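You operate a simulated robot arm through the tools that you are given. There is no shell and no other tool. Be economical: measure what you need, move in short steps, check, and stop when the job is done.

Carry out the task below with a simulated two-armed robot. There is one attempt and no reset: what you move stays moved.

Task
Close the left drawer of the gauging bench. Pick up the blue wiping pad with one hand, pass it to the other hand and put it on the corner of stand 6. Take the bag from the gauging bench top and leave it on the packing bench top. Put one of the foam pads from the gauging bench top on the white log card. Put the steel pail from the gauging bench top on the packing bench top. Put the 35 mm camera lens from the gauging bench top in the blue crate there and the 25 mm camera lens on the front right nest of the plate board. Take the white filter from the lower shelf of the grey shelving and leave it on the tool bench top. Put the black weight from the air bench top on the bay 2 spot on the sorter five bench. Open the bench drawer, put the white tray on the small blue bench top away in the inside the bench drawer, then shut the drawer. Take the wiping pad from the sorting bench top and leave it on the shelf under the rollers. Open the keys drawer. The order is free. Set down upright: blue wiping pad, bag, steel pail, camera lens, white filter, wiping pad.

The check looks at the end state, three seconds after you hand in, the way a careful person would. Anything else that was tipped, shoved, dropped, spilled or broken makes it a failure.

Robot
Two 7-joint arms with three-finger grippers on one trunk, on a base that drives. Base frame: it is fixed to the floor where the robot stands at the start and does not move with it; the origin is under the middle of the robot, x ahead of it, y to its left, z up; the surface under the hand at the start is at about z = 800. Lengths are in mm, angles in rad, forces in N, time in s.
The left shoulder is at the start at [42, 154, 1007], the right one opposite. With the tool pointing down near the work surface each hand reaches from about 220 to 640 mm from the robot's upright axis, wherever it stands, measured 20 degrees to its own side. Places, roughly: bag [500, -500, 750]; bay 2 spot on the sorter five bench (23x23 cm) [-6240, 180, 660]; bench drawer [400, 4100, 700]; black weight [-4000, 2750, 1000]; blue crate (21x21x9 cm) [300, -700, 800]; blue wiping pad (3x5x13 cm) [600, -500, 900]; camera lens [750, -500, 750]; corner of stand 6 (29x21 cm) [-1440, 1920, 700]; foam pad (7x5x3 cm) [-500, -1000, 800]; front right nest of the plate board (18x18 cm) [3240, -280, 720]; inside the bench drawer [400, 4100, 700]; keys drawer [-8800, 700, 800]; left drawer of the gauging bench [500, -200, 600]; packing bench top [2300, -1800, 700]; shelf under the rollers [800, -2100, 300]; steel pail [-750, -1000, 750]; tool bench top (34x23 cm) [-8860, 320, 900]; white filter (10x9x12 cm) [-8200, -1500, 600]; white log card [-500, -1250, 750]; white tray (8x10x5 cm) [-5300, 2500, 800]; wiping pad (6x5x6 cm) [2700, 1300, 700]. Payload 2.69 kg a hand.
The TCP of each hand is the grasp point between the finger pads, 29 mm short of the fingertips. In the tool frame z runs along the fingers and y along their closing line. The gripper opens to 120 mm. The gripper's body begins 78 mm behind the TCP.
Orientation is that of the tool frame in the base frame, as a unit quaternion [x, y, z, w]. With the fingers straight down and closing along the base's y, the tool's x points along the base's -x, its y along +y and its z along -z.

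Tools
- The arms move only by the tool apply_moves. It takes "left_targets", "right_targets" or both (then of equal length, played together; a hand with none holds still); each is a list of rows, each an object (a shift or turn left out is 0, a gripper value left out holds the last) with "linear": the shift along the tool's x, y, z in mm, a list of three; "rot": the turn, a rotation vector about the tool's x, y, z in rad, a list of three. In form: [{"linear": [dx, dy, dz], "rot": [ax, ay, az]}, ...]. A call has 1 to 10 rows; each row is the pose to reach, as a shift and turn from the pose commanded when the call began, along the tool's axes at that moment. "left_claw" and "right_claw" are, for a hand that has rows, the closure in counts, from 0 (fully open) to 255 (shut), set as the call begins (left out, the last holds). Rows are played at 5 a second. More than 50 mm and 0.15 rad between two rows, or a gripper value outside its range, and nothing of the call is played. A pose out of reach is approached as far as the arm can. The call stops where the force on the tool passes 40 N (or 10 N more than at its start, if that is more) or the arm is blocked; 0.2 s more then pass. The fingers move at their own pace and stop on an object; they squeeze with about 24 N. The grip force told is the motor's: it shows also when the fingers shut on nothing. Time passes only in rows, and 0.2 s behind the last, so rows that repeat a pose let the fingers close. It gives the time, the measured TCP pose, the force on the tool (base axes), the opening and the grip force at its end, in the units of the frame above (readings bear some noise), with the torque about the TCP (base axes, N m) and any sound that the robot's microphone picked up.
- Cameras (640 x 400 px; columns grow to the right, rows downward): "scene" is now at [124.4, -50.2, 1138.4]; the picture's right is [-0.65, -0.76, 0.00], its down [-0.56, 0.48, -0.68] and it looks along [0.51, -0.44, -0.74] (base axes); focal length 214 px, centre (320, 200). "left" rides on the left gripper at [63, 0, -104] in its tool frame; the picture's right is [0.00, 1.00, 0.00], its down [-0.83, 0.00, -0.56] and it looks along [-0.56, 0.00, 0.83] (tool axes); focal length 275 px, centre (320, 200). "right" rides on the right gripper at [63, 0, -104] in its tool frame; the picture's right is [0.00, 1.00, 0.00], its down [-0.83, 0.00, -0.56] and it looks along [-0.56, 0.00, 0.83] (tool axes); focal length 275 px, centre (320, 200). There is no depth. A picture from a camera that has moved, and an enlarged one, comes with that camera's place and axes in the base frame and with its lens.
- get_image(camera): a new picture of that camera. It takes no simulated time.
- slide_trunk(by): slides the trunk up (or, below 0, down) by that many mm; the arms and the scene camera ride with it, the base frame stays. It gives what a move gives, with no picture.
- steer(legs): drives the robot by 1 to 6 legs, each [ahead, left, turn to the left] in mm, mm and rad, along the robot's own axes; the way and the turn of a leg run together, so that a leg with both is an arc; at most 1500 mm and 3.142 rad a leg. The arms and the cameras ride along, it lands a little off, and it stops where it bumps. It gives what a move gives.
- pan_tilt(pan, tilt): turns the head with the scene camera to pan (to the left, within 1.396 rad either way) and tilt (down, from -0.506 to 1.204), counted from straight ahead of the robot. It gives what a move gives.
- zoom(camera, box): a new picture of the part [left, top, right, bottom] of that camera's present view, enlarged. It takes no simulated time.
- job_done(): hands the job in; it is judged then, once.

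Work in short steps. Places have to be worked out from the pictures, the camera data and where the tool is seen: move nearer, look again, correct. Check each grasp and each placing, and mend what went wrong. You have 577 turns and 370 pictures in all, those below and enlarged ones among them. Open the grippers and draw the arms clear of the work before you hand the job in, unless the task says otherwise.

The tools are called after ">>>" by a JSON object that holds its "fn" and its "kwargs". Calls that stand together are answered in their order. apply_moves: Moves the arms, as the interface text tells. Its arguments: {"type":"object","properties":{"left_targets":{"type":"array","items":{"type":"object","properties":{"linear":{"type":"array","items":{"type":"number"}},"rot":{"type":"array","items":{"type":"number"}}}}},"left_claw":{"type":"number"},"right_targets":{"type":"array","items":{"type":"object","properties":{"linear":{"type":"array","items":{"type":"number"}},"rot":{"type":"array","items":{"type":"number"}}}}},"right_claw":{"type":"number"}},"required":[]} The other tools are called the same way: slide_trunk (by) slides the trunk up or down; steer (legs) drives the base; pan_tilt (pan, tilt) turns the head that bears the scene camera; get_image (camera) takes a picture; zoom (camera, box) takes an enlarged picture of a part of a camera's view; job_done () hands the job in.

At the start:

```text
time_s: 0.0
left_position: [341.6, -35.1, 1065.2]
left_tool_rot: [0.0, 1.0, 0.0, 0.001]
left_force: [-0.1, -1.0, -0.5]
left_torque: [-0.02, -0.01, -0.02]
left_finger_gap: 120.2
left_finger_force: 0.1
right_position: [303.5, -314.1, 999.1]
right_tool_rot: [0.0, 1.0, 0.0, 0.0]
right_force: [-0.1, -0.2, 0.0]
right_torque: [-0.01, -0.01, -0.01]
right_finger_gap: 120.0
right_finger_force: 0.1
trunk travel left (down, up): [-375.0, 63.0]
robot x, y, heading: [-0.1, 2.0, 0.002]
head pan, tilt: [-0.71, 0.829]
```

scene: 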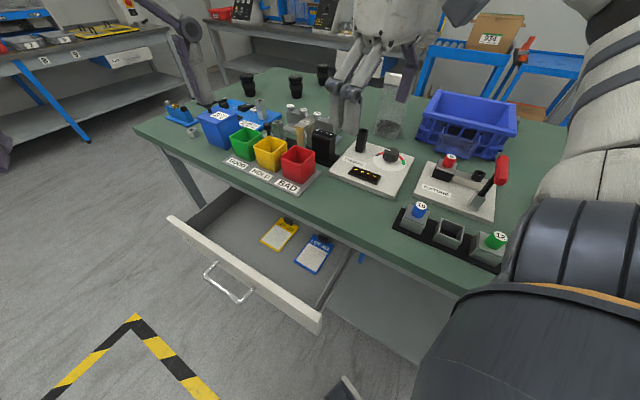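
right: 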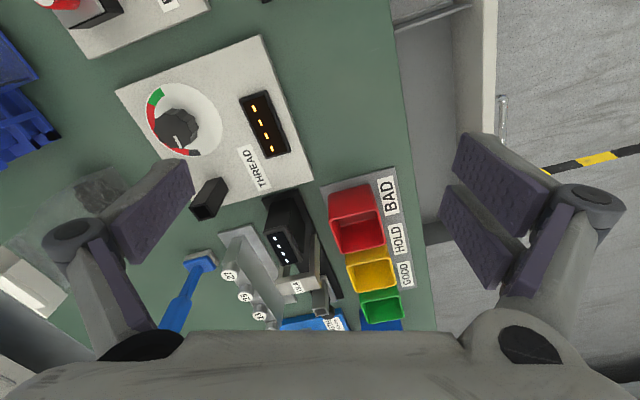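
left: 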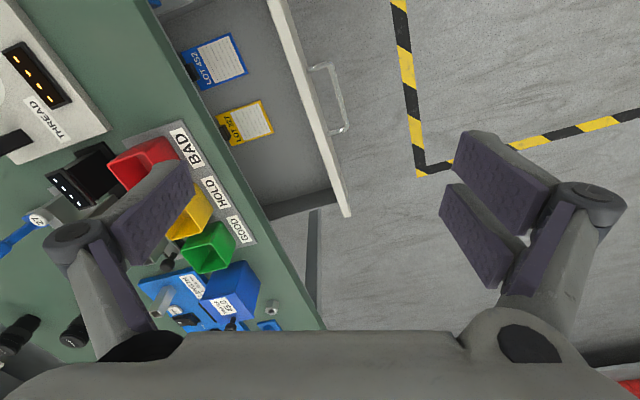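

I'll survey the surroundings first, starting with the bench to the right.

>>> {"fn": "pan_tilt", "kwargs": {"pan": -1.39, "tilt": 0.6}}

>>> {"fn": "get_image", "kwargs": {"camera": "scene"}}

>>> {"fn": "pan_tilt", "kwargs": {"pan": -0.5, "tilt": 0.35}}

>>> {"fn": "get_image", "kwargs": {"camera": "scene"}}

```text
time_s: 1.1
left_position: [341.9, -35.2, 1064.3]
left_tool_rot: [0.0, 1.0, 0.0, 0.001]
left_force: [0.8, -0.5, -0.8]
left_torque: [-0.02, -0.03, -0.02]
left_finger_gap: 119.9
left_finger_force: 0.1
right_position: [303.8, -312.9, 1000.8]
right_tool_rot: [-0.001, 1.0, 0.001, 0.0]
right_force: [-0.5, -0.1, -0.3]
right_torque: [0.01, -0.02, 0.02]
right_finger_gap: 120.1
right_finger_force: 0.1
trunk travel left (down, up): [-375.0, 63.0]
robot x, y, heading: [-0.5, -7.9, 0.002]
head pan, tilt: [-1.389, 0.6]
```

```text
366 pictures are left
camera scene: at [80.4, -85.5, 1157.7], right [-0.98, -0.18, 0.0], down [-0.1, 0.56, -0.82], along [0.15, -0.81, -0.57], focal length 214 px, centre (320, 200)
```

scene: 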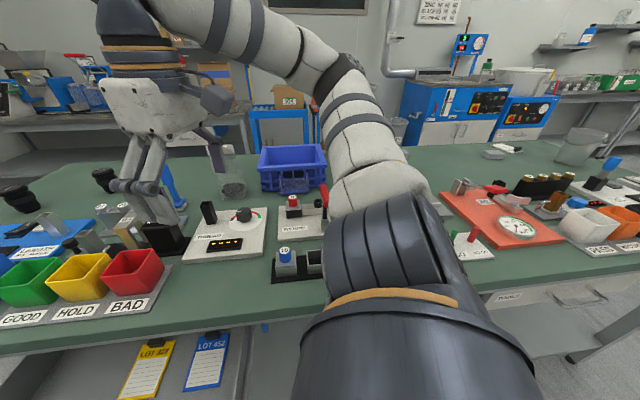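

```text
time_s: 2.2
left_position: [341.0, -36.4, 1064.1]
left_tool_rot: [0.0, 1.0, 0.0, 0.001]
left_force: [0.0, -0.1, 0.2]
left_torque: [-0.01, 0.0, -0.02]
left_finger_gap: 119.7
left_finger_force: 0.2
right_position: [303.6, -312.5, 1000.3]
right_tool_rot: [-0.001, 1.0, 0.0, 0.0]
right_force: [-0.6, 0.1, -0.2]
right_torque: [-0.01, 0.02, -0.03]
right_finger_gap: 119.6
right_finger_force: 0.1
trunk travel left (down, up): [-375.0, 63.0]
robot x, y, heading: [-1.1, -0.2, 0.003]
head pan, tilt: [-0.499, 0.351]
```

```text
365 pictures are left
camera scene: at [146.0, -43.2, 1180.5], right [-0.48, -0.88, 0.0], down [-0.3, 0.16, -0.94], along [0.82, -0.45, -0.34], focal length 214 px, centre (320, 200)
```

scene: 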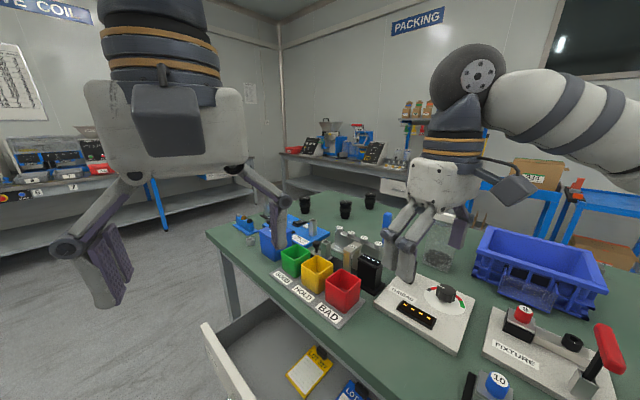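

The bench runs obliquely with the drawer open toward me. I look left and ahead before driving.

>>> {"fn": "pan_tilt", "kwargs": {"pan": 1.2, "tilt": 0.5}}

>>> {"fn": "get_image", "kwargs": {"camera": "scene"}}

>>> {"fn": "pan_tilt", "kwargs": {"pan": 0.3, "tilt": 0.3}}

>>> {"fn": "get_image", "kwargs": {"camera": "scene"}}

```text
time_s: 4.0
left_position: [341.3, -35.9, 1064.0]
left_tool_rot: [0.0, 1.0, -0.001, 0.0]
left_force: [-0.5, -0.4, -0.4]
left_torque: [0.02, 0.02, -0.01]
left_finger_gap: 120.2
left_finger_force: 0.0
right_position: [304.1, -312.5, 999.3]
right_tool_rot: [-0.001, 1.0, 0.0, 0.0]
right_force: [-1.2, 0.5, -0.1]
right_torque: [-0.03, -0.02, -0.03]
right_finger_gap: 119.9
right_finger_force: 0.0
trunk travel left (down, up): [-375.0, 63.0]
robot x, y, heading: [-0.1, -0.8, -0.002]
head pan, tilt: [1.201, 0.499]
```

```text
364 pictures are left
camera scene: at [97.3, 86.2, 1166.8], right [0.93, -0.36, 0.0], down [-0.17, -0.45, -0.88], along [0.32, 0.82, -0.48], focal length 214 px, centre (320, 200)
```

scene: 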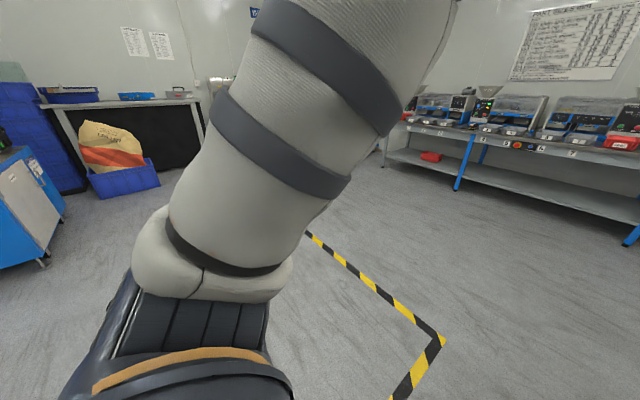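

```text
time_s: 5.2
left_position: [341.9, -34.9, 1065.2]
left_tool_rot: [0.0, 1.0, 0.0, 0.001]
left_force: [1.3, 0.0, 0.4]
left_torque: [-0.01, 0.0, -0.03]
left_finger_gap: 120.0
left_finger_force: 0.1
right_position: [303.4, -313.0, 1000.3]
right_tool_rot: [-0.001, 1.0, 0.0, 0.0]
right_force: [0.0, 0.6, 0.3]
right_torque: [0.03, 0.01, 0.03]
right_finger_gap: 119.8
right_finger_force: 0.0
trunk travel left (down, up): [-375.0, 63.0]
robot x, y, heading: [-1.9, 0.4, 0.001]
head pan, tilt: [0.3, 0.3]
```

```text
363 pictures are left
camera scene: at [153.5, 29.1, 1185.2], right [0.3, -0.95, 0.0], down [-0.28, -0.09, -0.96], along [0.91, 0.28, -0.3], focal length 214 px, centre (320, 200)
```

scene: 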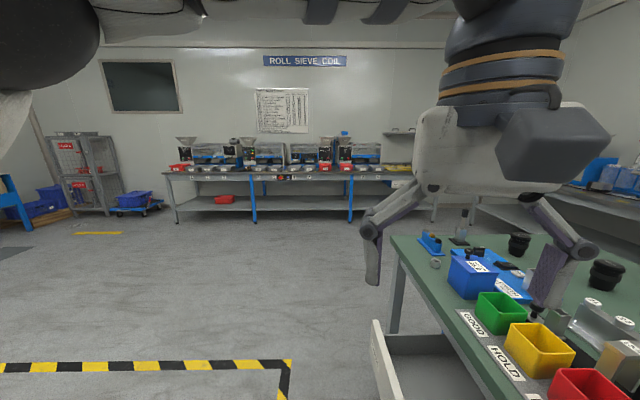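

Space to my left is clear. I back off to the left and turn to face the drawer.

>>> {"fn": "steer", "kwargs": {"legs": [[0, 430, 0], [290, 0, 0], [0, 0, -1.26]]}}

>>> {"fn": "pan_tilt", "kwargs": {"pan": 0, "tilt": 0.8}}

>>> {"fn": "get_image", "kwargs": {"camera": "scene"}}

```text
time_s: 13.7
left_position: [378.5, 92.2, 1064.3]
left_tool_rot: [0.581, 0.814, 0.0, 0.001]
left_force: [0.0, 0.3, -0.3]
left_torque: [-0.02, -0.02, -0.01]
left_finger_gap: 120.0
left_finger_force: 0.0
right_position: [102.9, 39.1, 999.4]
right_tool_rot: [0.582, 0.813, 0.0, 0.0]
right_force: [-0.3, 0.5, 0.5]
right_torque: [-0.01, 0.02, 0.04]
right_finger_gap: 120.2
right_finger_force: 0.0
trunk travel left (down, up): [-375.0, 63.0]
robot x, y, heading: [302.5, 425.1, -1.24]
head pan, tilt: [0.3, 0.3]
```

```text
time_s: 14.6
left_position: [378.7, 92.0, 1062.9]
left_tool_rot: [0.58, 0.815, 0.0, -0.001]
left_force: [-0.6, 1.0, -0.2]
left_torque: [-0.02, -0.01, -0.04]
left_finger_gap: 119.8
left_finger_force: 0.1
right_position: [103.5, 38.2, 999.2]
right_tool_rot: [0.581, 0.814, 0.0, 0.0]
right_force: [0.1, 0.6, -0.1]
right_torque: [-0.02, -0.02, 0.0]
right_finger_gap: 120.1
right_finger_force: 0.0
trunk travel left (down, up): [-375.0, 63.0]
robot x, y, heading: [299.8, 427.3, -1.237]
head pan, tilt: [0.0, 0.799]
```

```text
362 pictures are left
camera scene: at [356.7, 288.4, 1152.7], right [-0.92, -0.4, 0.0], down [-0.24, 0.56, -0.79], along [0.32, -0.73, -0.61], focal length 214 px, centre (320, 200)
```

scene: 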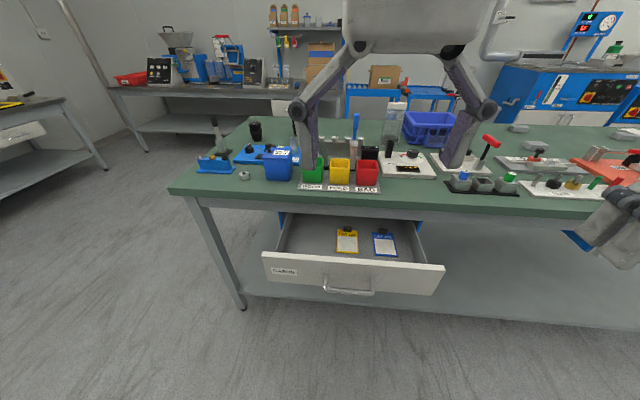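

The drawer front and handle (about [416,-20,620]) are straight ahead of the left hand. I lower the trunk, close the left fingers and pitch them forward-down.

>>> {"fn": "slide_trunk", "kwargs": {"by": -290}}

>>> {"fn": "apply_moves", "kwargs": {"left_targets": [{"rot": [0, -0.13, 0]}, {"rot": [0, -0.26, 0]}, {"rot": [0, -0.39, 0]}, {"rot": [0, -0.52, 0]}, {"rot": [0, -0.65, 0]}, {"rot": [0, -0.78, 0]}, {"rot": [0, -0.78, 0], "linear": [0, 0, 45]}, {"rot": [0, -0.78, 0], "linear": [0, 0, 90]}], "left_claw": 255}}

>>> {"fn": "get_image", "kwargs": {"camera": "left"}}

>>> {"fn": "get_image", "kwargs": {"camera": "scene"}}

```text
time_s: 17.3
left_position: [381.6, 85.0, 773.6]
left_tool_rot: [0.574, 0.819, 0.005, -0.002]
left_force: [-1.0, 0.8, 0.7]
left_torque: [-0.01, -0.04, 0.01]
left_finger_gap: 119.7
left_finger_force: 0.1
right_position: [117.3, -0.8, 644.7]
right_tool_rot: [0.576, 0.806, 0.077, -0.108]
right_force: [0.6, 0.6, 0.0]
right_torque: [0.02, 0.01, 0.01]
right_finger_gap: 120.2
right_finger_force: 0.1
trunk travel left (down, up): [-90.0, 348.0]
robot x, y, heading: [301.2, 428.6, -1.243]
head pan, tilt: [0.0, 0.799]
stopped: the force on the tool passed its limit at 55 N (the readings are from after the stop); the commanded pose is now the measured one
```

```text
time_s: 17.9
left_position: [386.7, 77.4, 774.5]
left_tool_rot: [0.559, 0.823, -0.058, 0.081]
left_force: [-0.1, -0.4, 1.1]
left_torque: [0.0, 0.02, 0.02]
left_finger_gap: 0.0
left_finger_force: 24.0
right_position: [117.5, -1.7, 644.9]
right_tool_rot: [0.576, 0.806, 0.078, -0.107]
right_force: [-0.7, 0.1, -0.7]
right_torque: [0.0, 0.0, 0.03]
right_finger_gap: 120.1
right_finger_force: 0.1
trunk travel left (down, up): [-90.0, 348.0]
robot x, y, heading: [301.6, 428.9, -1.239]
head pan, tilt: [0.0, 0.799]
stopped in row 2 (left hand): the force on the tool passed its limit at 98 N (the readings are from after the stop); the commanded pose is now the measured one
```

```text
361 pictures are left
camera left: at [356.5, 155.0, 865.6], right [0.93, 0.36, 0.0], down [0.26, -0.66, 0.71], along [0.26, -0.66, -0.7], focal length 275 px, centre (320, 200)
```

left: 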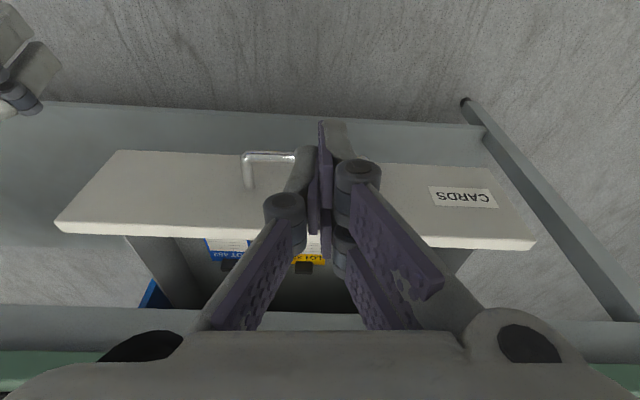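

```text
360 pictures are left
camera scene: at [381.3, 187.9, 878.9], right [-0.95, -0.3, 0.0], down [-0.08, 0.25, -0.96], along [0.29, -0.92, -0.26], focal length 214 px, centre (320, 200)
```

scene: 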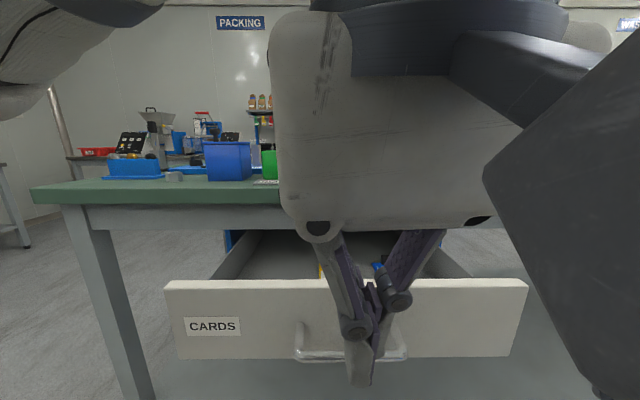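

The arms hit something on the way (perhaps each other or the body). I re-command the head and look to understand.

>>> {"fn": "pan_tilt", "kwargs": {"pan": -0.6, "tilt": 0.9}}

>>> {"fn": "get_image", "kwargs": {"camera": "scene"}}

>>> {"fn": "get_image", "kwargs": {"camera": "right"}}

```text
time_s: 18.9
left_position: [385.4, 79.1, 776.1]
left_tool_rot: [0.561, 0.822, -0.059, 0.083]
left_force: [-0.4, -0.1, 0.6]
left_torque: [-0.04, -0.02, 0.03]
left_finger_gap: 0.0
left_finger_force: 24.2
right_position: [117.3, -1.7, 645.3]
right_tool_rot: [0.577, 0.806, 0.076, -0.107]
right_force: [0.4, -0.4, 0.1]
right_torque: [0.0, -0.01, -0.01]
right_finger_gap: 120.2
right_finger_force: 0.0
trunk travel left (down, up): [-90.0, 348.0]
robot x, y, heading: [300.5, 426.5, -1.241]
head pan, tilt: [-0.6, 0.901]
```

```text
359 pictures are left
camera scene: at [352.7, 183.9, 879.5], right [-1.0, 0.01, 0.0], down [0.0, 0.26, -0.97], along [-0.01, -0.97, -0.26], focal length 214 px, centre (320, 200)
```

scene: 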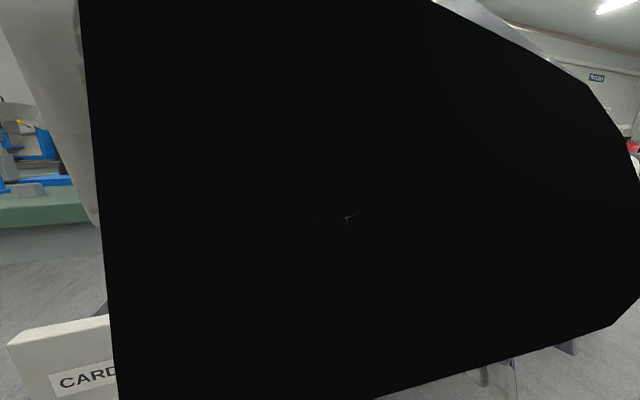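

```text
358 pictures are left
camera right: at [106.1, 30.7, 762.6], right [0.94, 0.33, 0.0], down [0.31, -0.9, 0.32], along [0.11, -0.3, -0.95], focal length 275 px, centre (320, 200)
```

right: 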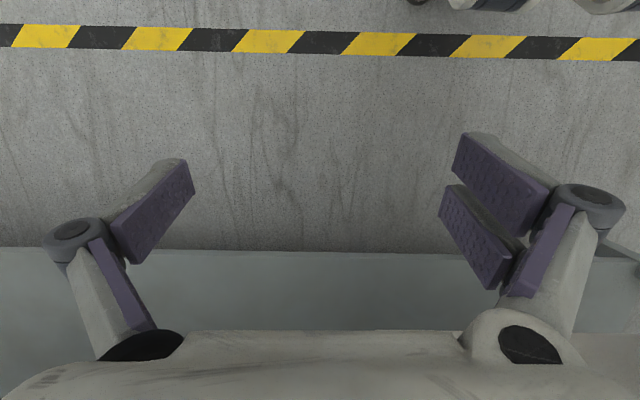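

The left wrist is pressing on the head. I back the base off, then extend the left hand forward and down away from the head.

>>> {"fn": "steer", "kwargs": {"legs": [[-200, 0, 0]]}}

>>> {"fn": "apply_moves", "kwargs": {"left_targets": [{"linear": [-30, 0, 20], "rot": [0, 0.1, 0]}, {"linear": [-60, 0, 45], "rot": [0, 0.16, 0]}, {"linear": [-95, 0, 70], "rot": [0, 0.16, 0]}, {"linear": [-130, 0, 100], "rot": [0, 0.16, 0]}]}}

>>> {"fn": "get_image", "kwargs": {"camera": "scene"}}

```text
time_s: 20.5
left_position: [319.3, 271.1, 776.1]
left_tool_rot: [0.56, 0.822, -0.059, 0.083]
left_force: [0.9, 1.2, -0.6]
left_torque: [0.0, 0.0, 0.0]
left_finger_gap: 0.2
left_finger_force: 24.0
right_position: [50.6, 190.4, 644.8]
right_tool_rot: [0.577, 0.806, 0.077, -0.107]
right_force: [0.4, 0.0, 0.5]
right_torque: [0.0, -0.02, -0.01]
right_finger_gap: 120.1
right_finger_force: 0.1
trunk travel left (down, up): [-90.0, 348.0]
robot x, y, heading: [235.6, 616.3, -1.241]
head pan, tilt: [-0.6, 0.901]
```

```text
time_s: 21.5
left_position: [372.4, 134.6, 702.9]
left_tool_rot: [0.564, 0.825, -0.014, 0.018]
left_force: [0.3, -0.4, 0.6]
left_torque: [0.01, -0.03, 0.03]
left_finger_gap: 0.0
left_finger_force: 23.7
right_position: [50.9, 190.8, 645.0]
right_tool_rot: [0.577, 0.806, 0.076, -0.108]
right_force: [0.2, 0.4, -0.2]
right_torque: [-0.01, 0.02, -0.02]
right_finger_gap: 120.2
right_finger_force: 0.0
trunk travel left (down, up): [-90.0, 348.0]
robot x, y, heading: [235.1, 617.9, -1.241]
head pan, tilt: [-0.6, 0.901]
```

```text
357 pictures are left
camera scene: at [266.8, 396.8, 823.4], right [-0.96, 0.27, 0.0], down [0.21, 0.76, -0.62], along [-0.17, -0.6, -0.78], focal length 214 px, centre (320, 200)
```

scene: 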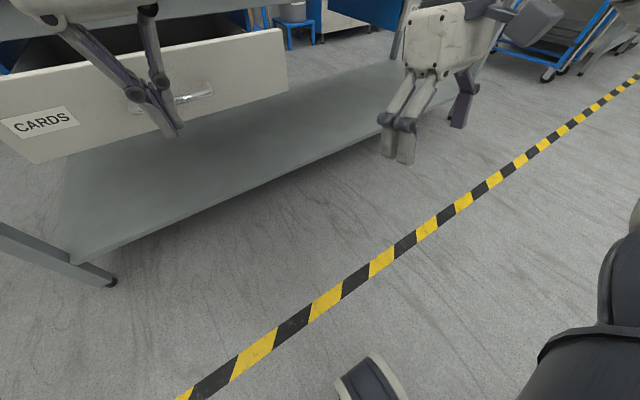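

Head is free again. Now pitch the left fingers forward and lower to the front's upper part.

>>> {"fn": "apply_moves", "kwargs": {"left_targets": [{"rot": [0, -0.13, 0], "linear": [0, 0, 7]}, {"rot": [0, -0.26, 0], "linear": [0, 0, 14]}, {"rot": [0, -0.39, 0], "linear": [0, 0, 21]}, {"rot": [0, -0.52, 0], "linear": [0, 0, 28]}, {"rot": [0, -0.65, 0], "linear": [0, 0, 35]}, {"rot": [0, -0.78, 0], "linear": [0, 0, 40]}], "left_claw": 255}}

>>> {"fn": "pan_tilt", "kwargs": {"pan": 0.1, "tilt": 0.5}}

>>> {"fn": "get_image", "kwargs": {"camera": "scene"}}

>>> {"fn": "get_image", "kwargs": {"camera": "left"}}

```text
time_s: 22.9
left_position: [371.4, 133.0, 663.8]
left_tool_rot: [0.516, 0.757, -0.228, 0.33]
left_force: [-0.3, 0.6, -0.5]
left_torque: [0.03, 0.02, 0.01]
left_finger_gap: 0.1
left_finger_force: 24.0
right_position: [50.7, 191.0, 644.2]
right_tool_rot: [0.577, 0.806, 0.077, -0.107]
right_force: [0.3, -0.2, -0.3]
right_torque: [0.02, -0.01, 0.01]
right_finger_gap: 120.0
right_finger_force: 0.0
trunk travel left (down, up): [-90.0, 348.0]
robot x, y, heading: [238.6, 620.0, -1.242]
head pan, tilt: [-0.6, 0.901]
```

```text
time_s: 24.0
left_position: [371.9, 133.4, 663.8]
left_tool_rot: [0.516, 0.758, -0.227, 0.329]
left_force: [-0.3, -0.1, 0.1]
left_torque: [-0.03, 0.0, 0.0]
left_finger_gap: 0.0
left_finger_force: 23.8
right_position: [50.4, 191.4, 645.6]
right_tool_rot: [0.577, 0.806, 0.077, -0.108]
right_force: [-0.4, -0.2, 0.1]
right_torque: [0.0, 0.0, -0.01]
right_finger_gap: 120.3
right_finger_force: 0.0
trunk travel left (down, up): [-90.0, 348.0]
robot x, y, heading: [234.6, 620.4, -1.241]
head pan, tilt: [0.099, 0.499]
```

```text
356 pictures are left
camera scene: at [324.8, 386.7, 857.3], right [-0.91, -0.41, 0.0], down [-0.2, 0.44, -0.88], along [0.36, -0.8, -0.48], focal length 214 px, centre (320, 200)
```

scene: 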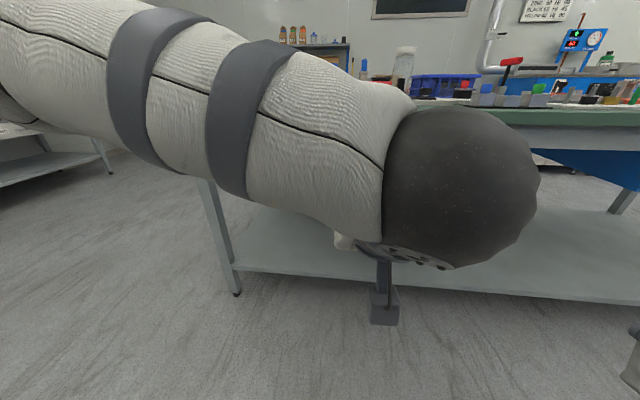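

```text
355 pictures are left
camera left: at [329.2, 243.7, 689.2], right [0.93, 0.36, 0.0], down [0.06, -0.15, 0.99], along [0.36, -0.92, -0.16], focal length 275 px, centre (320, 200)
```

left: 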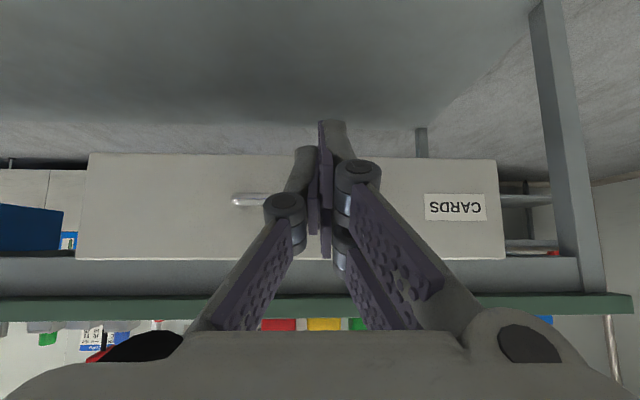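

Bench top is at about z=800, drawer front spans 600–704. I raise the fingertips slightly above the handle and drive closer.

>>> {"fn": "apply_moves", "kwargs": {"left_targets": [{"linear": [-18, 0, -18]}]}}

>>> {"fn": "steer", "kwargs": {"legs": [[110, 0, 0]]}}

>>> {"fn": "get_image", "kwargs": {"camera": "left"}}

```text
time_s: 24.4
left_position: [372.4, 135.2, 690.2]
left_tool_rot: [0.516, 0.757, -0.228, 0.33]
left_force: [1.0, -0.1, 0.6]
left_torque: [0.0, 0.02, 0.0]
left_finger_gap: 0.0
left_finger_force: 23.7
right_position: [50.4, 190.6, 644.8]
right_tool_rot: [0.577, 0.806, 0.077, -0.108]
right_force: [0.6, -0.4, 0.5]
right_torque: [0.01, -0.05, 0.04]
right_finger_gap: 120.1
right_finger_force: 0.0
trunk travel left (down, up): [-90.0, 348.0]
robot x, y, heading: [232.6, 620.5, -1.243]
head pan, tilt: [0.099, 0.499]
```

```text
time_s: 25.6
left_position: [407.3, 30.8, 689.3]
left_tool_rot: [0.517, 0.757, -0.228, 0.329]
left_force: [-0.7, 0.3, -0.3]
left_torque: [0.01, 0.01, 0.03]
left_finger_gap: 0.0
left_finger_force: 23.9
right_position: [86.5, 88.7, 644.7]
right_tool_rot: [0.577, 0.806, 0.077, -0.107]
right_force: [-0.1, -0.4, 0.1]
right_torque: [-0.01, 0.02, 0.03]
right_finger_gap: 120.1
right_finger_force: 0.1
trunk travel left (down, up): [-90.0, 348.0]
robot x, y, heading: [270.8, 516.0, -1.241]
head pan, tilt: [0.099, 0.499]
```

```text
354 pictures are left
camera left: at [364.5, 142.2, 715.5], right [0.93, 0.36, 0.0], down [0.06, -0.15, 0.99], along [0.36, -0.92, -0.16], focal length 275 px, centre (320, 200)
```

left: 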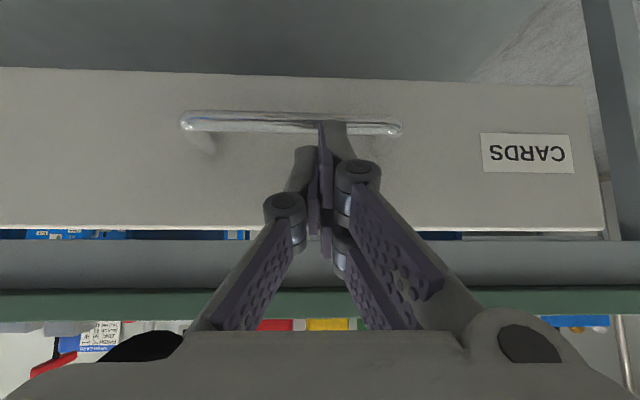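

Tip will contact above the handle. I push with the arm.

>>> {"fn": "apply_moves", "kwargs": {"left_targets": [{"linear": [-18, 0, 18]}, {"linear": [-36, 0, 36]}, {"linear": [-54, 0, 54]}, {"linear": [-72, 0, 72]}, {"linear": [-90, 0, 90]}, {"linear": [-108, 0, 108]}, {"linear": [-126, 0, 126]}]}}

>>> {"fn": "get_image", "kwargs": {"camera": "left"}}

```text
time_s: 27.2
left_position: [473.9, -134.9, 697.8]
left_tool_rot: [0.515, 0.758, -0.226, 0.33]
left_force: [-0.2, 1.4, -0.5]
left_torque: [0.0, -0.01, -0.01]
left_finger_gap: 0.3
left_finger_force: 24.4
right_position: [86.3, 88.1, 645.2]
right_tool_rot: [0.577, 0.806, 0.077, -0.108]
right_force: [-0.4, 0.0, -0.9]
right_torque: [0.03, 0.0, -0.02]
right_finger_gap: 119.7
right_finger_force: 0.0
trunk travel left (down, up): [-90.0, 348.0]
robot x, y, heading: [271.7, 517.4, -1.24]
head pan, tilt: [0.099, 0.499]
```

```text
353 pictures are left
camera left: at [430.1, -23.8, 722.6], right [0.93, 0.36, 0.0], down [0.06, -0.15, 0.99], along [0.36, -0.92, -0.16], focal length 275 px, centre (320, 200)
```

left: 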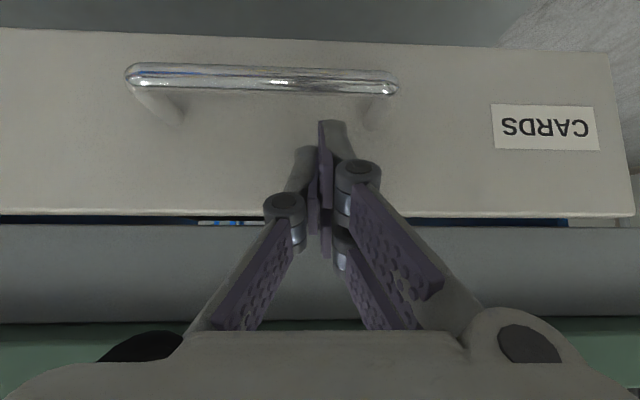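

Drawer is moving in. The arm is near full reach, so I drive forward to finish.

>>> {"fn": "steer", "kwargs": {"legs": [[60, 0, 0]]}}

>>> {"fn": "get_image", "kwargs": {"camera": "left"}}

```text
time_s: 28.2
left_position: [485.5, -175.8, 695.1]
left_tool_rot: [0.516, 0.76, -0.223, 0.326]
left_force: [0.0, 2.8, 1.3]
left_torque: [-0.03, -0.01, 0.04]
left_finger_gap: 0.1
left_finger_force: 24.5
right_position: [102.0, 42.9, 644.9]
right_tool_rot: [0.577, 0.806, 0.077, -0.108]
right_force: [-0.8, 0.8, 0.1]
right_torque: [-0.01, 0.0, 0.04]
right_finger_gap: 120.1
right_finger_force: 0.1
trunk travel left (down, up): [-90.0, 348.0]
robot x, y, heading: [288.3, 471.7, -1.239]
head pan, tilt: [0.099, 0.499]
stopped in leg 1: the force on the tool passed its limit at 140 N (the readings are from after the stop); the commanded pose is now the measured one
```

```text
352 pictures are left
camera left: at [443.0, -64.7, 722.8], right [0.93, 0.36, 0.0], down [0.06, -0.16, 0.99], along [0.36, -0.92, -0.17], focal length 275 px, centre (320, 200)
```

left: 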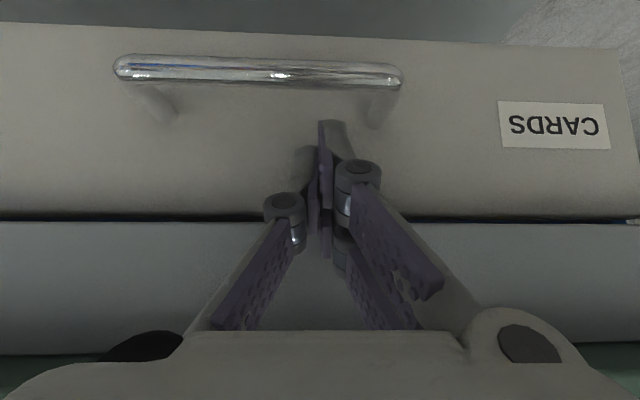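

The drawer is shut (140 N stop, gap closed). I back away, restore vertical tools and raise the trunk.

>>> {"fn": "steer", "kwargs": {"legs": [[-230, 0, 0]]}}

>>> {"fn": "slide_trunk", "kwargs": {"by": 290}}

>>> {"fn": "apply_moves", "kwargs": {"left_targets": [{"rot": [0, 0.13, 0]}, {"rot": [0, 0.26, 0]}, {"rot": [0, 0.39, 0]}, {"rot": [0, 0.52, 0]}, {"rot": [0, 0.65, 0]}, {"rot": [0, 0.78, 0]}], "right_targets": [{"rot": [0, -0.13, 0]}, {"rot": [0, -0.265, 0]}, {"rot": [0, -0.265, 0], "linear": [-40, 0, 0]}, {"rot": [0, -0.265, 0], "linear": [-80, 0, 0]}, {"rot": [0, -0.265, 0], "linear": [-120, 0, 0]}, {"rot": [0, -0.265, 0], "linear": [-150, 0, 0]}], "left_claw": 0}}

>>> {"fn": "pan_tilt", "kwargs": {"pan": 0, "tilt": 0.6}}

>>> {"fn": "get_image", "kwargs": {"camera": "scene"}}

```text
time_s: 29.9
left_position: [411.6, 36.6, 695.1]
left_tool_rot: [0.517, 0.76, -0.223, 0.325]
left_force: [-0.7, 0.2, 1.0]
left_torque: [-0.01, 0.01, 0.04]
left_finger_gap: 0.0
left_finger_force: 23.8
right_position: [28.1, 256.9, 646.0]
right_tool_rot: [0.577, 0.806, 0.077, -0.108]
right_force: [0.0, -0.1, -0.1]
right_torque: [-0.02, -0.01, 0.0]
right_finger_gap: 119.7
right_finger_force: 0.2
trunk travel left (down, up): [-90.0, 348.0]
robot x, y, heading: [211.6, 687.9, -1.244]
head pan, tilt: [0.099, 0.499]
```

```text
time_s: 32.8
left_position: [411.3, 37.1, 984.5]
left_tool_rot: [0.518, 0.759, -0.223, 0.325]
left_force: [-0.4, 0.3, -0.3]
left_torque: [-0.04, 0.0, -0.01]
left_finger_gap: 0.0
left_finger_force: 24.1
right_position: [27.4, 256.1, 934.1]
right_tool_rot: [0.579, 0.805, 0.078, -0.109]
right_force: [0.9, -0.6, 0.0]
right_torque: [0.0, 0.03, -0.03]
right_finger_gap: 120.1
right_finger_force: 0.1
trunk travel left (down, up): [-380.0, 58.0]
robot x, y, heading: [211.4, 683.9, -1.244]
head pan, tilt: [0.099, 0.499]
```

```text
time_s: 34.2
left_position: [407.0, 169.0, 942.7]
left_tool_rot: [0.564, 0.826, -0.01, 0.01]
left_force: [-0.3, -0.4, -0.6]
left_torque: [-0.03, -0.02, -0.05]
left_finger_gap: 120.0
left_finger_force: 0.1
left hand out of reach, approached as far as the arm can: row 1, 2, 3, 4, 5, 6
right_position: [73.0, 120.0, 895.0]
right_tool_rot: [0.582, 0.813, 0.0, -0.002]
right_force: [1.1, 0.3, -0.3]
right_torque: [0.04, 0.04, -0.03]
right_finger_gap: 120.1
right_finger_force: 0.2
trunk travel left (down, up): [-380.0, 58.0]
robot x, y, heading: [216.4, 683.9, -1.247]
head pan, tilt: [0.099, 0.499]
```

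```text
time_s: 34.9
left_position: [407.3, 169.0, 943.8]
left_tool_rot: [0.563, 0.826, -0.01, 0.013]
left_force: [0.8, -0.2, -0.8]
left_torque: [0.03, 0.03, 0.0]
left_finger_gap: 120.0
left_finger_force: 0.0
right_position: [71.5, 120.9, 894.2]
right_tool_rot: [0.583, 0.813, 0.0, -0.001]
right_force: [-0.1, -0.4, -0.4]
right_torque: [0.01, 0.02, -0.02]
right_finger_gap: 119.9
right_finger_force: 0.0
trunk travel left (down, up): [-380.0, 58.0]
robot x, y, heading: [213.2, 685.5, -1.242]
head pan, tilt: [0.0, 0.6]
```

```text
351 pictures are left
camera scene: at [261.2, 545.0, 1163.3], right [-0.95, -0.32, 0.0], down [-0.18, 0.53, -0.83], along [0.27, -0.78, -0.56], focal length 214 px, centre (320, 200)
```

scene: 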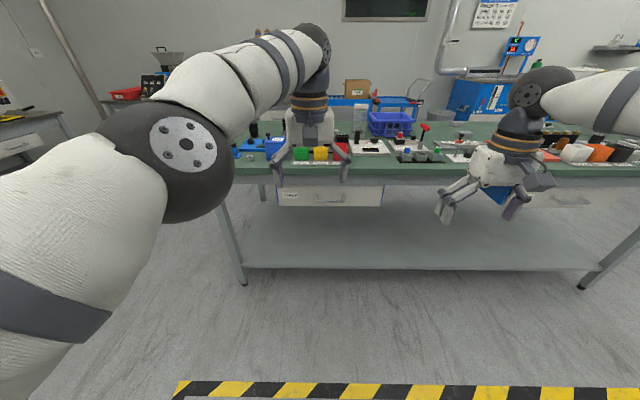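

Drawer looks flush. I zoom in on the bench to identify the items.

>>> {"fn": "zoom", "kwargs": {"camera": "scene", "box": [200, 60, 460, 200]}}

>>> {"fn": "zoom", "kwargs": {"camera": "scene", "box": [440, 80, 640, 200]}}

```text
2.46 times, centred on (330, 130) of scene
camera zoom: at [261.2, 545.0, 1163.3], right [-0.95, -0.32, 0.0], down [-0.18, 0.53, -0.83], along [0.27, -0.78, -0.56], focal length 528 px, centre (295, 372)
```

zoom: 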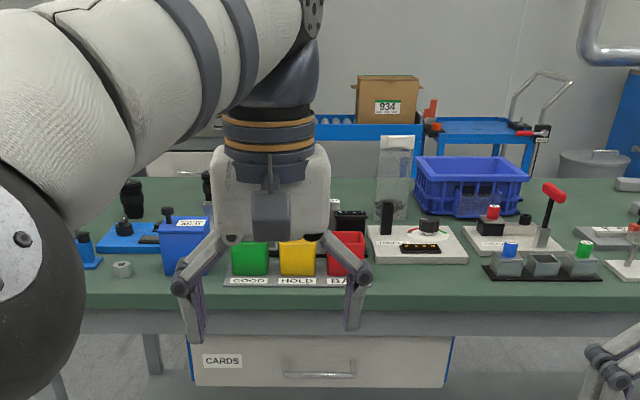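

```text
3.20 times, centred on (540, 140) of scene
camera zoom: at [261.2, 545.0, 1163.3], right [-0.95, -0.32, 0.0], down [-0.18, 0.53, -0.83], along [0.27, -0.78, -0.56], focal length 686 px, centre (-384, 392)
```

zoom: 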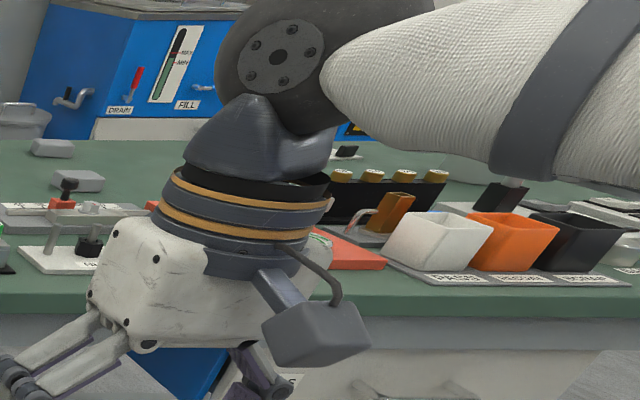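

I tuck both hands back at a safe height above the items and then drive up to the bench.

>>> {"fn": "apply_moves", "kwargs": {"left_targets": [{"linear": [30, 22, -20]}, {"linear": [60, 44, -40]}, {"linear": [90, 66, -60]}, {"linear": [120, 88, -80]}, {"linear": [150, 110, -90]}, {"linear": [180, 130, -90]}], "right_targets": [{"linear": [25, 0, -25]}, {"linear": [50, 0, -50]}, {"linear": [75, 0, -75]}, {"linear": [100, 0, -100]}, {"linear": [125, 0, -125]}, {"linear": [150, 0, -145]}]}}

>>> {"fn": "steer", "kwargs": {"legs": [[450, 0, 0]]}}

>>> {"fn": "steer", "kwargs": {"legs": [[120, 0, 0]]}}

>>> {"fn": "pan_tilt", "kwargs": {"pan": 0, "tilt": 0.7}}

>>> {"fn": "get_image", "kwargs": {"camera": "scene"}}

```text
time_s: 36.3
left_position: [461.3, 221.7, 1069.1]
left_tool_rot: [0.563, 0.826, -0.011, 0.011]
left_force: [-0.7, 0.0, 0.2]
left_torque: [0.0, 0.0, 0.03]
left_finger_gap: 120.0
left_finger_force: 0.0
left hand out of reach, approached as far as the arm can: row 1, 2, 3, 4, 5, 6
right_position: [23.3, 265.2, 1040.4]
right_tool_rot: [0.582, 0.813, -0.001, -0.002]
right_force: [0.5, 0.5, -0.5]
right_torque: [-0.01, -0.03, 0.01]
right_finger_gap: 119.8
right_finger_force: 0.0
trunk travel left (down, up): [-380.0, 58.0]
robot x, y, heading: [214.2, 683.4, -1.244]
head pan, tilt: [0.0, 0.6]
```

```text
time_s: 39.0
left_position: [607.9, -203.5, 1069.2]
left_tool_rot: [0.561, 0.827, -0.01, 0.012]
left_force: [0.1, 0.2, 0.3]
left_torque: [0.03, 0.0, -0.01]
left_finger_gap: 119.7
left_finger_force: 0.0
right_position: [172.6, -161.5, 1040.0]
right_tool_rot: [0.581, 0.814, 0.001, 0.0]
right_force: [0.0, 0.0, -0.2]
right_torque: [0.02, -0.01, 0.03]
right_finger_gap: 120.0
right_finger_force: 0.2
trunk travel left (down, up): [-380.0, 58.0]
robot x, y, heading: [359.0, 259.9, -1.241]
head pan, tilt: [0.0, 0.6]
```

```text
time_s: 40.2
left_position: [646.2, -315.2, 1067.5]
left_tool_rot: [0.562, 0.827, -0.011, 0.011]
left_force: [0.6, -0.5, -0.1]
left_torque: [0.03, 0.03, 0.0]
left_finger_gap: 120.1
left_finger_force: 0.1
right_position: [211.1, -273.5, 1039.6]
right_tool_rot: [0.582, 0.814, 0.001, -0.001]
right_force: [-0.3, 0.1, -1.1]
right_torque: [0.03, 0.0, 0.02]
right_finger_gap: 119.9
right_finger_force: 0.1
trunk travel left (down, up): [-380.0, 58.0]
robot x, y, heading: [397.6, 150.2, -1.243]
head pan, tilt: [0.0, 0.6]
```

```text
time_s: 40.9
left_position: [647.0, -314.2, 1067.7]
left_tool_rot: [0.563, 0.826, -0.01, 0.012]
left_force: [1.1, -0.4, 0.0]
left_torque: [-0.01, 0.0, -0.02]
left_finger_gap: 120.0
left_finger_force: 0.0
right_position: [210.0, -272.8, 1040.4]
right_tool_rot: [0.582, 0.813, 0.0, -0.001]
right_force: [-0.2, -0.6, -0.3]
right_torque: [0.02, -0.02, 0.01]
right_finger_gap: 119.9
right_finger_force: 0.1
trunk travel left (down, up): [-380.0, 58.0]
robot x, y, heading: [395.7, 149.6, -1.238]
head pan, tilt: [0.0, 0.7]
```

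```text
348 pictures are left
camera scene: at [443.9, 12.6, 1154.7], right [-0.95, -0.32, 0.0], down [-0.21, 0.61, -0.77], along [0.25, -0.72, -0.64], focal length 214 px, centre (320, 200)
```

scene: 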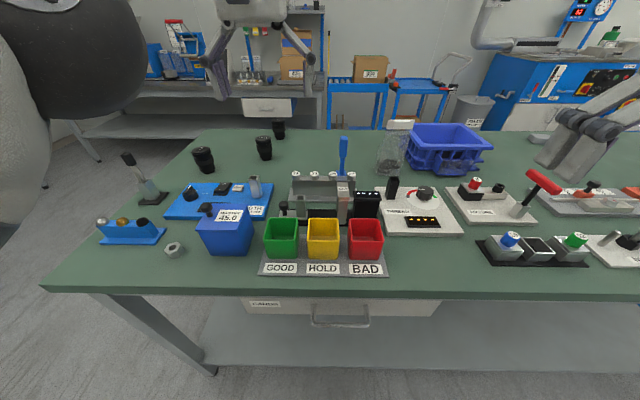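

Good overview. I zoom on the lenses and the pad/bag area.

>>> {"fn": "zoom", "kwargs": {"camera": "scene", "box": [180, 110, 300, 185]}}

>>> {"fn": "zoom", "kwargs": {"camera": "scene", "box": [280, 110, 500, 245]}}

```text
5.33 times, centred on (240, 148) of scene
camera zoom: at [443.9, 12.6, 1154.7], right [-0.95, -0.32, 0.0], down [-0.21, 0.61, -0.77], along [0.25, -0.72, -0.64], focal length 1144 px, centre (747, 480)
```

zoom: 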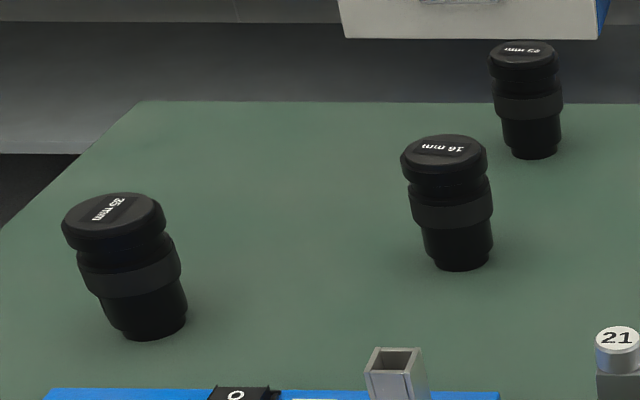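

```text
2.91 times, centred on (390, 178) of scene
camera zoom: at [443.9, 12.6, 1154.7], right [-0.95, -0.32, 0.0], down [-0.21, 0.61, -0.77], along [0.25, -0.72, -0.64], focal length 624 px, centre (116, 266)
```

zoom: 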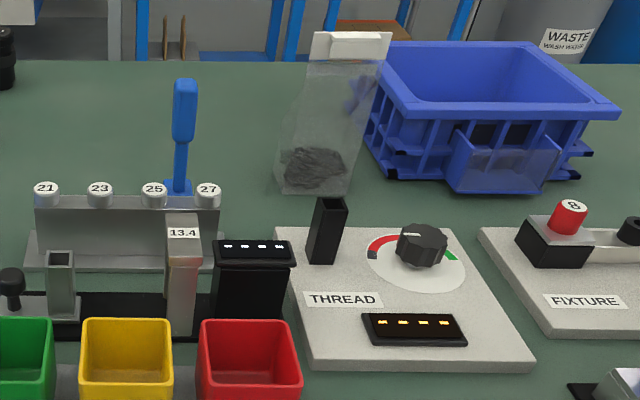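

>>> {"fn": "zoom", "kwargs": {"camera": "scene", "box": [190, 144, 214, 159]}}

>>> {"fn": "zoom", "kwargs": {"camera": "scene", "box": [268, 115, 292, 130]}}

```text
16.00 times, centred on (202, 152) of scene
camera zoom: at [443.9, 12.6, 1154.7], right [-0.95, -0.32, 0.0], down [-0.21, 0.61, -0.77], along [0.25, -0.72, -0.64], focal length 3432 px, centre (2208, 976)
```

zoom: 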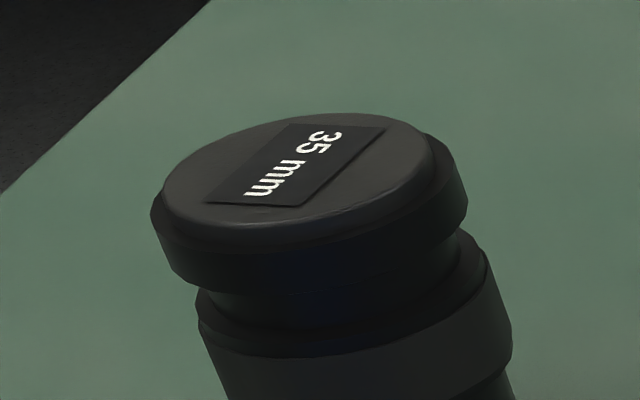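

```text
16.00 times, centred on (280, 122) of scene
camera zoom: at [443.9, 12.6, 1154.7], right [-0.95, -0.32, 0.0], down [-0.21, 0.61, -0.77], along [0.25, -0.72, -0.64], focal length 3432 px, centre (960, 1440)
```

zoom: 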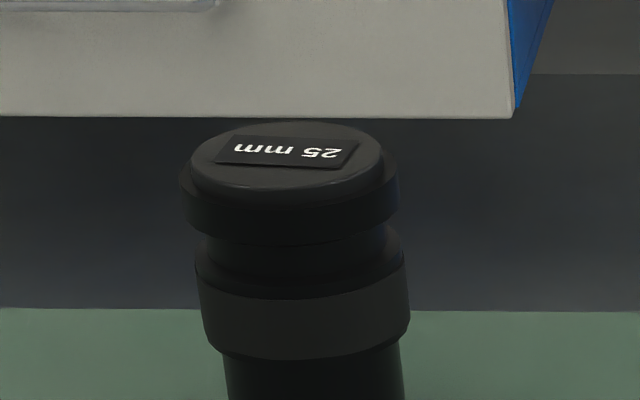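

Left lens is 35 mm (≈[962,-400]), the far one 25 mm (≈[859,-691]). I check clearance between my base and the bench shelf by looking down.

>>> {"fn": "pan_tilt", "kwargs": {"pan": 0, "tilt": 1.2}}

>>> {"fn": "get_image", "kwargs": {"camera": "scene"}}

```text
time_s: 41.8
left_position: [647.3, -313.4, 1068.6]
left_tool_rot: [0.563, 0.826, -0.011, 0.013]
left_force: [0.0, -0.1, -1.1]
left_torque: [0.0, -0.03, 0.0]
left_finger_gap: 120.1
left_finger_force: 0.0
right_position: [209.1, -272.6, 1040.4]
right_tool_rot: [0.582, 0.813, 0.0, 0.0]
right_force: [0.5, 0.2, -0.4]
right_torque: [0.02, 0.0, 0.0]
right_finger_gap: 120.1
right_finger_force: 0.0
trunk travel left (down, up): [-380.0, 58.0]
robot x, y, heading: [393.8, 151.6, -1.239]
head pan, tilt: [0.0, 1.201]
```

```text
343 pictures are left
camera scene: at [434.5, 39.9, 1118.7], right [-0.95, -0.32, 0.0], down [-0.3, 0.88, -0.36], along [0.12, -0.34, -0.93], focal length 214 px, centre (320, 200)
```

scene: 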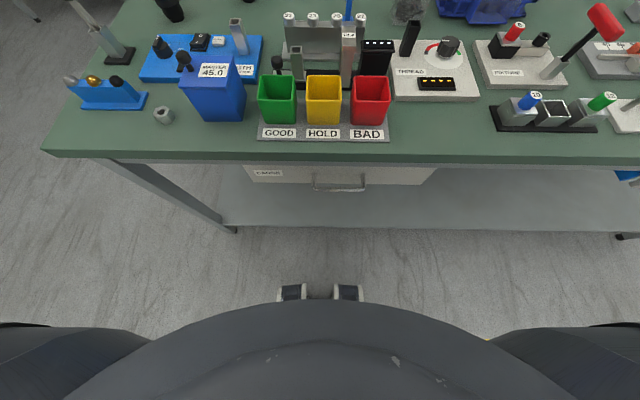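

The base is compact (front only ~110 mm ahead of the axis), so I can get close. First I go round to the bench's left end to pick both lenses.

>>> {"fn": "steer", "kwargs": {"legs": [[-150, 0, 0], [0, 865, 0], [970, 0, 0], [0, 0, -1.575]]}}

>>> {"fn": "pan_tilt", "kwargs": {"pan": 0, "tilt": 0.8}}

>>> {"fn": "get_image", "kwargs": {"camera": "scene"}}

```text
time_s: 58.2
left_position: [1015.5, -624.4, 1068.9]
left_tool_rot: [0.98, 0.199, -0.016, 0.002]
left_force: [-0.5, 0.1, 0.9]
left_torque: [0.03, -0.03, -0.03]
left_finger_gap: 120.0
left_finger_force: 0.0
right_position: [1046.8, -187.9, 1039.5]
right_tool_rot: [0.985, 0.175, 0.001, -0.001]
right_force: [0.4, -0.4, 0.4]
right_torque: [0.01, 0.01, 0.03]
right_finger_gap: 119.9
right_finger_force: 0.0
trunk travel left (down, up): [-380.0, 58.0]
robot x, y, heading: [1473.6, -365.3, -2.786]
head pan, tilt: [0.0, 1.201]
```

```text
time_s: 59.1
left_position: [1015.9, -625.1, 1068.4]
left_tool_rot: [0.98, 0.198, -0.015, 0.001]
left_force: [0.7, 0.1, -0.5]
left_torque: [0.02, 0.0, 0.01]
left_finger_gap: 119.7
left_finger_force: 0.1
right_position: [1046.7, -186.6, 1041.3]
right_tool_rot: [0.985, 0.174, 0.001, 0.001]
right_force: [-0.3, -0.4, 0.1]
right_torque: [-0.05, 0.01, 0.02]
right_finger_gap: 120.1
right_finger_force: 0.1
trunk travel left (down, up): [-380.0, 58.0]
robot x, y, heading: [1474.6, -360.8, -2.788]
head pan, tilt: [0.0, 0.799]
```

```text
342 pictures are left
camera scene: at [1340.3, -411.7, 1146.3], right [-0.35, 0.94, 0.0], down [0.67, 0.25, -0.7], along [-0.65, -0.24, -0.72], focal length 214 px, centre (320, 200)
```

scene: 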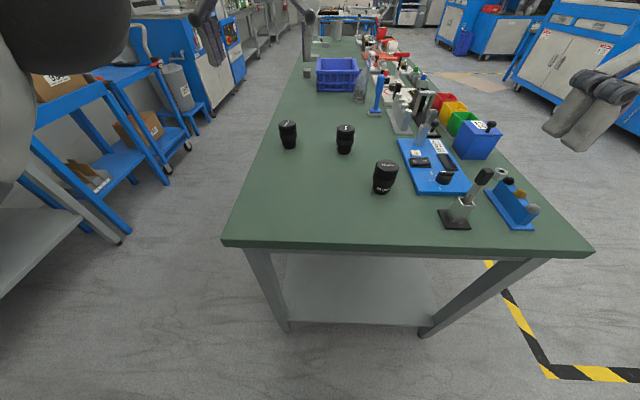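

Clear view: 35 mm at ≈[945,-398], 25 mm at ≈[856,-690]. I drive 180 mm forward, which puts the left hand above the 25 mm lens, and shift the right hand over the 35 mm one.

>>> {"fn": "steer", "kwargs": {"legs": [[180, 0, 0]]}}

>>> {"fn": "apply_moves", "kwargs": {"right_targets": [{"linear": [0, 40, 0]}, {"linear": [0, 80, 0]}, {"linear": [0, 120, 0]}, {"linear": [0, 150, 0]}]}}

>>> {"fn": "get_image", "kwargs": {"camera": "left"}}

>>> {"fn": "get_image", "kwargs": {"camera": "right"}}

```text
time_s: 60.6
left_position: [846.0, -687.5, 1068.9]
left_tool_rot: [0.98, 0.199, -0.015, 0.002]
left_force: [-0.1, 0.3, -0.2]
left_torque: [0.04, -0.05, -0.01]
left_finger_gap: 120.2
left_finger_force: 0.1
right_position: [877.2, -249.3, 1039.7]
right_tool_rot: [0.985, 0.174, 0.001, 0.0]
right_force: [-1.0, 0.1, 0.6]
right_torque: [0.03, -0.04, -0.03]
right_finger_gap: 120.1
right_finger_force: 0.0
trunk travel left (down, up): [-380.0, 58.0]
robot x, y, heading: [1302.9, -423.9, -2.79]
head pan, tilt: [0.0, 0.799]
```

```text
time_s: 61.6
left_position: [847.8, -687.7, 1067.0]
left_tool_rot: [0.98, 0.198, -0.015, 0.0]
left_force: [0.3, 0.6, 0.2]
left_torque: [0.0, 0.01, 0.04]
left_finger_gap: 120.0
left_finger_force: 0.1
right_position: [929.2, -391.4, 1039.9]
right_tool_rot: [0.985, 0.175, 0.001, 0.0]
right_force: [1.2, -0.3, 0.3]
right_torque: [-0.01, 0.0, 0.0]
right_finger_gap: 119.9
right_finger_force: 0.1
trunk travel left (down, up): [-380.0, 58.0]
robot x, y, heading: [1305.6, -426.0, -2.787]
head pan, tilt: [0.0, 0.799]
```

```text
341 pictures are left
camera left: at [907.7, -661.9, 1171.1], right [0.38, -0.92, 0.0], down [-0.75, -0.31, 0.58], along [-0.54, -0.22, -0.81], focal length 275 px, centre (320, 200)
```

left: 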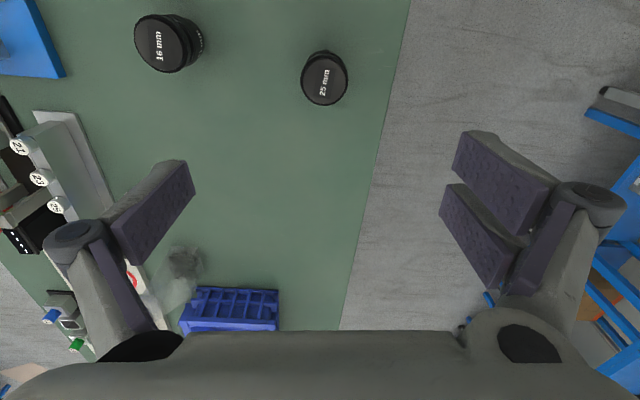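

```text
340 pictures are left
camera right: at [988.2, -368.4, 1144.0], right [0.35, -0.94, 0.0], down [-0.78, -0.29, 0.56], along [-0.52, -0.19, -0.83], focal length 275 px, centre (320, 200)
```

right: 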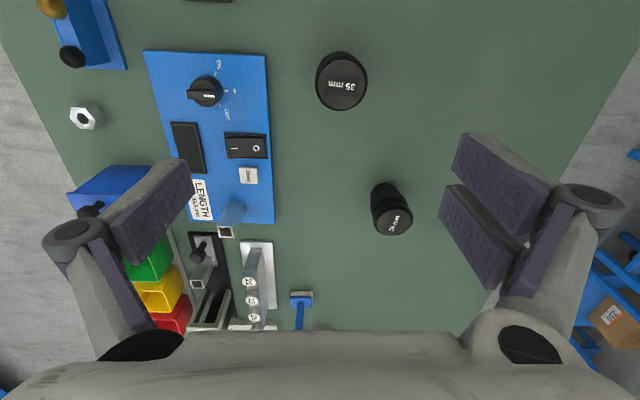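

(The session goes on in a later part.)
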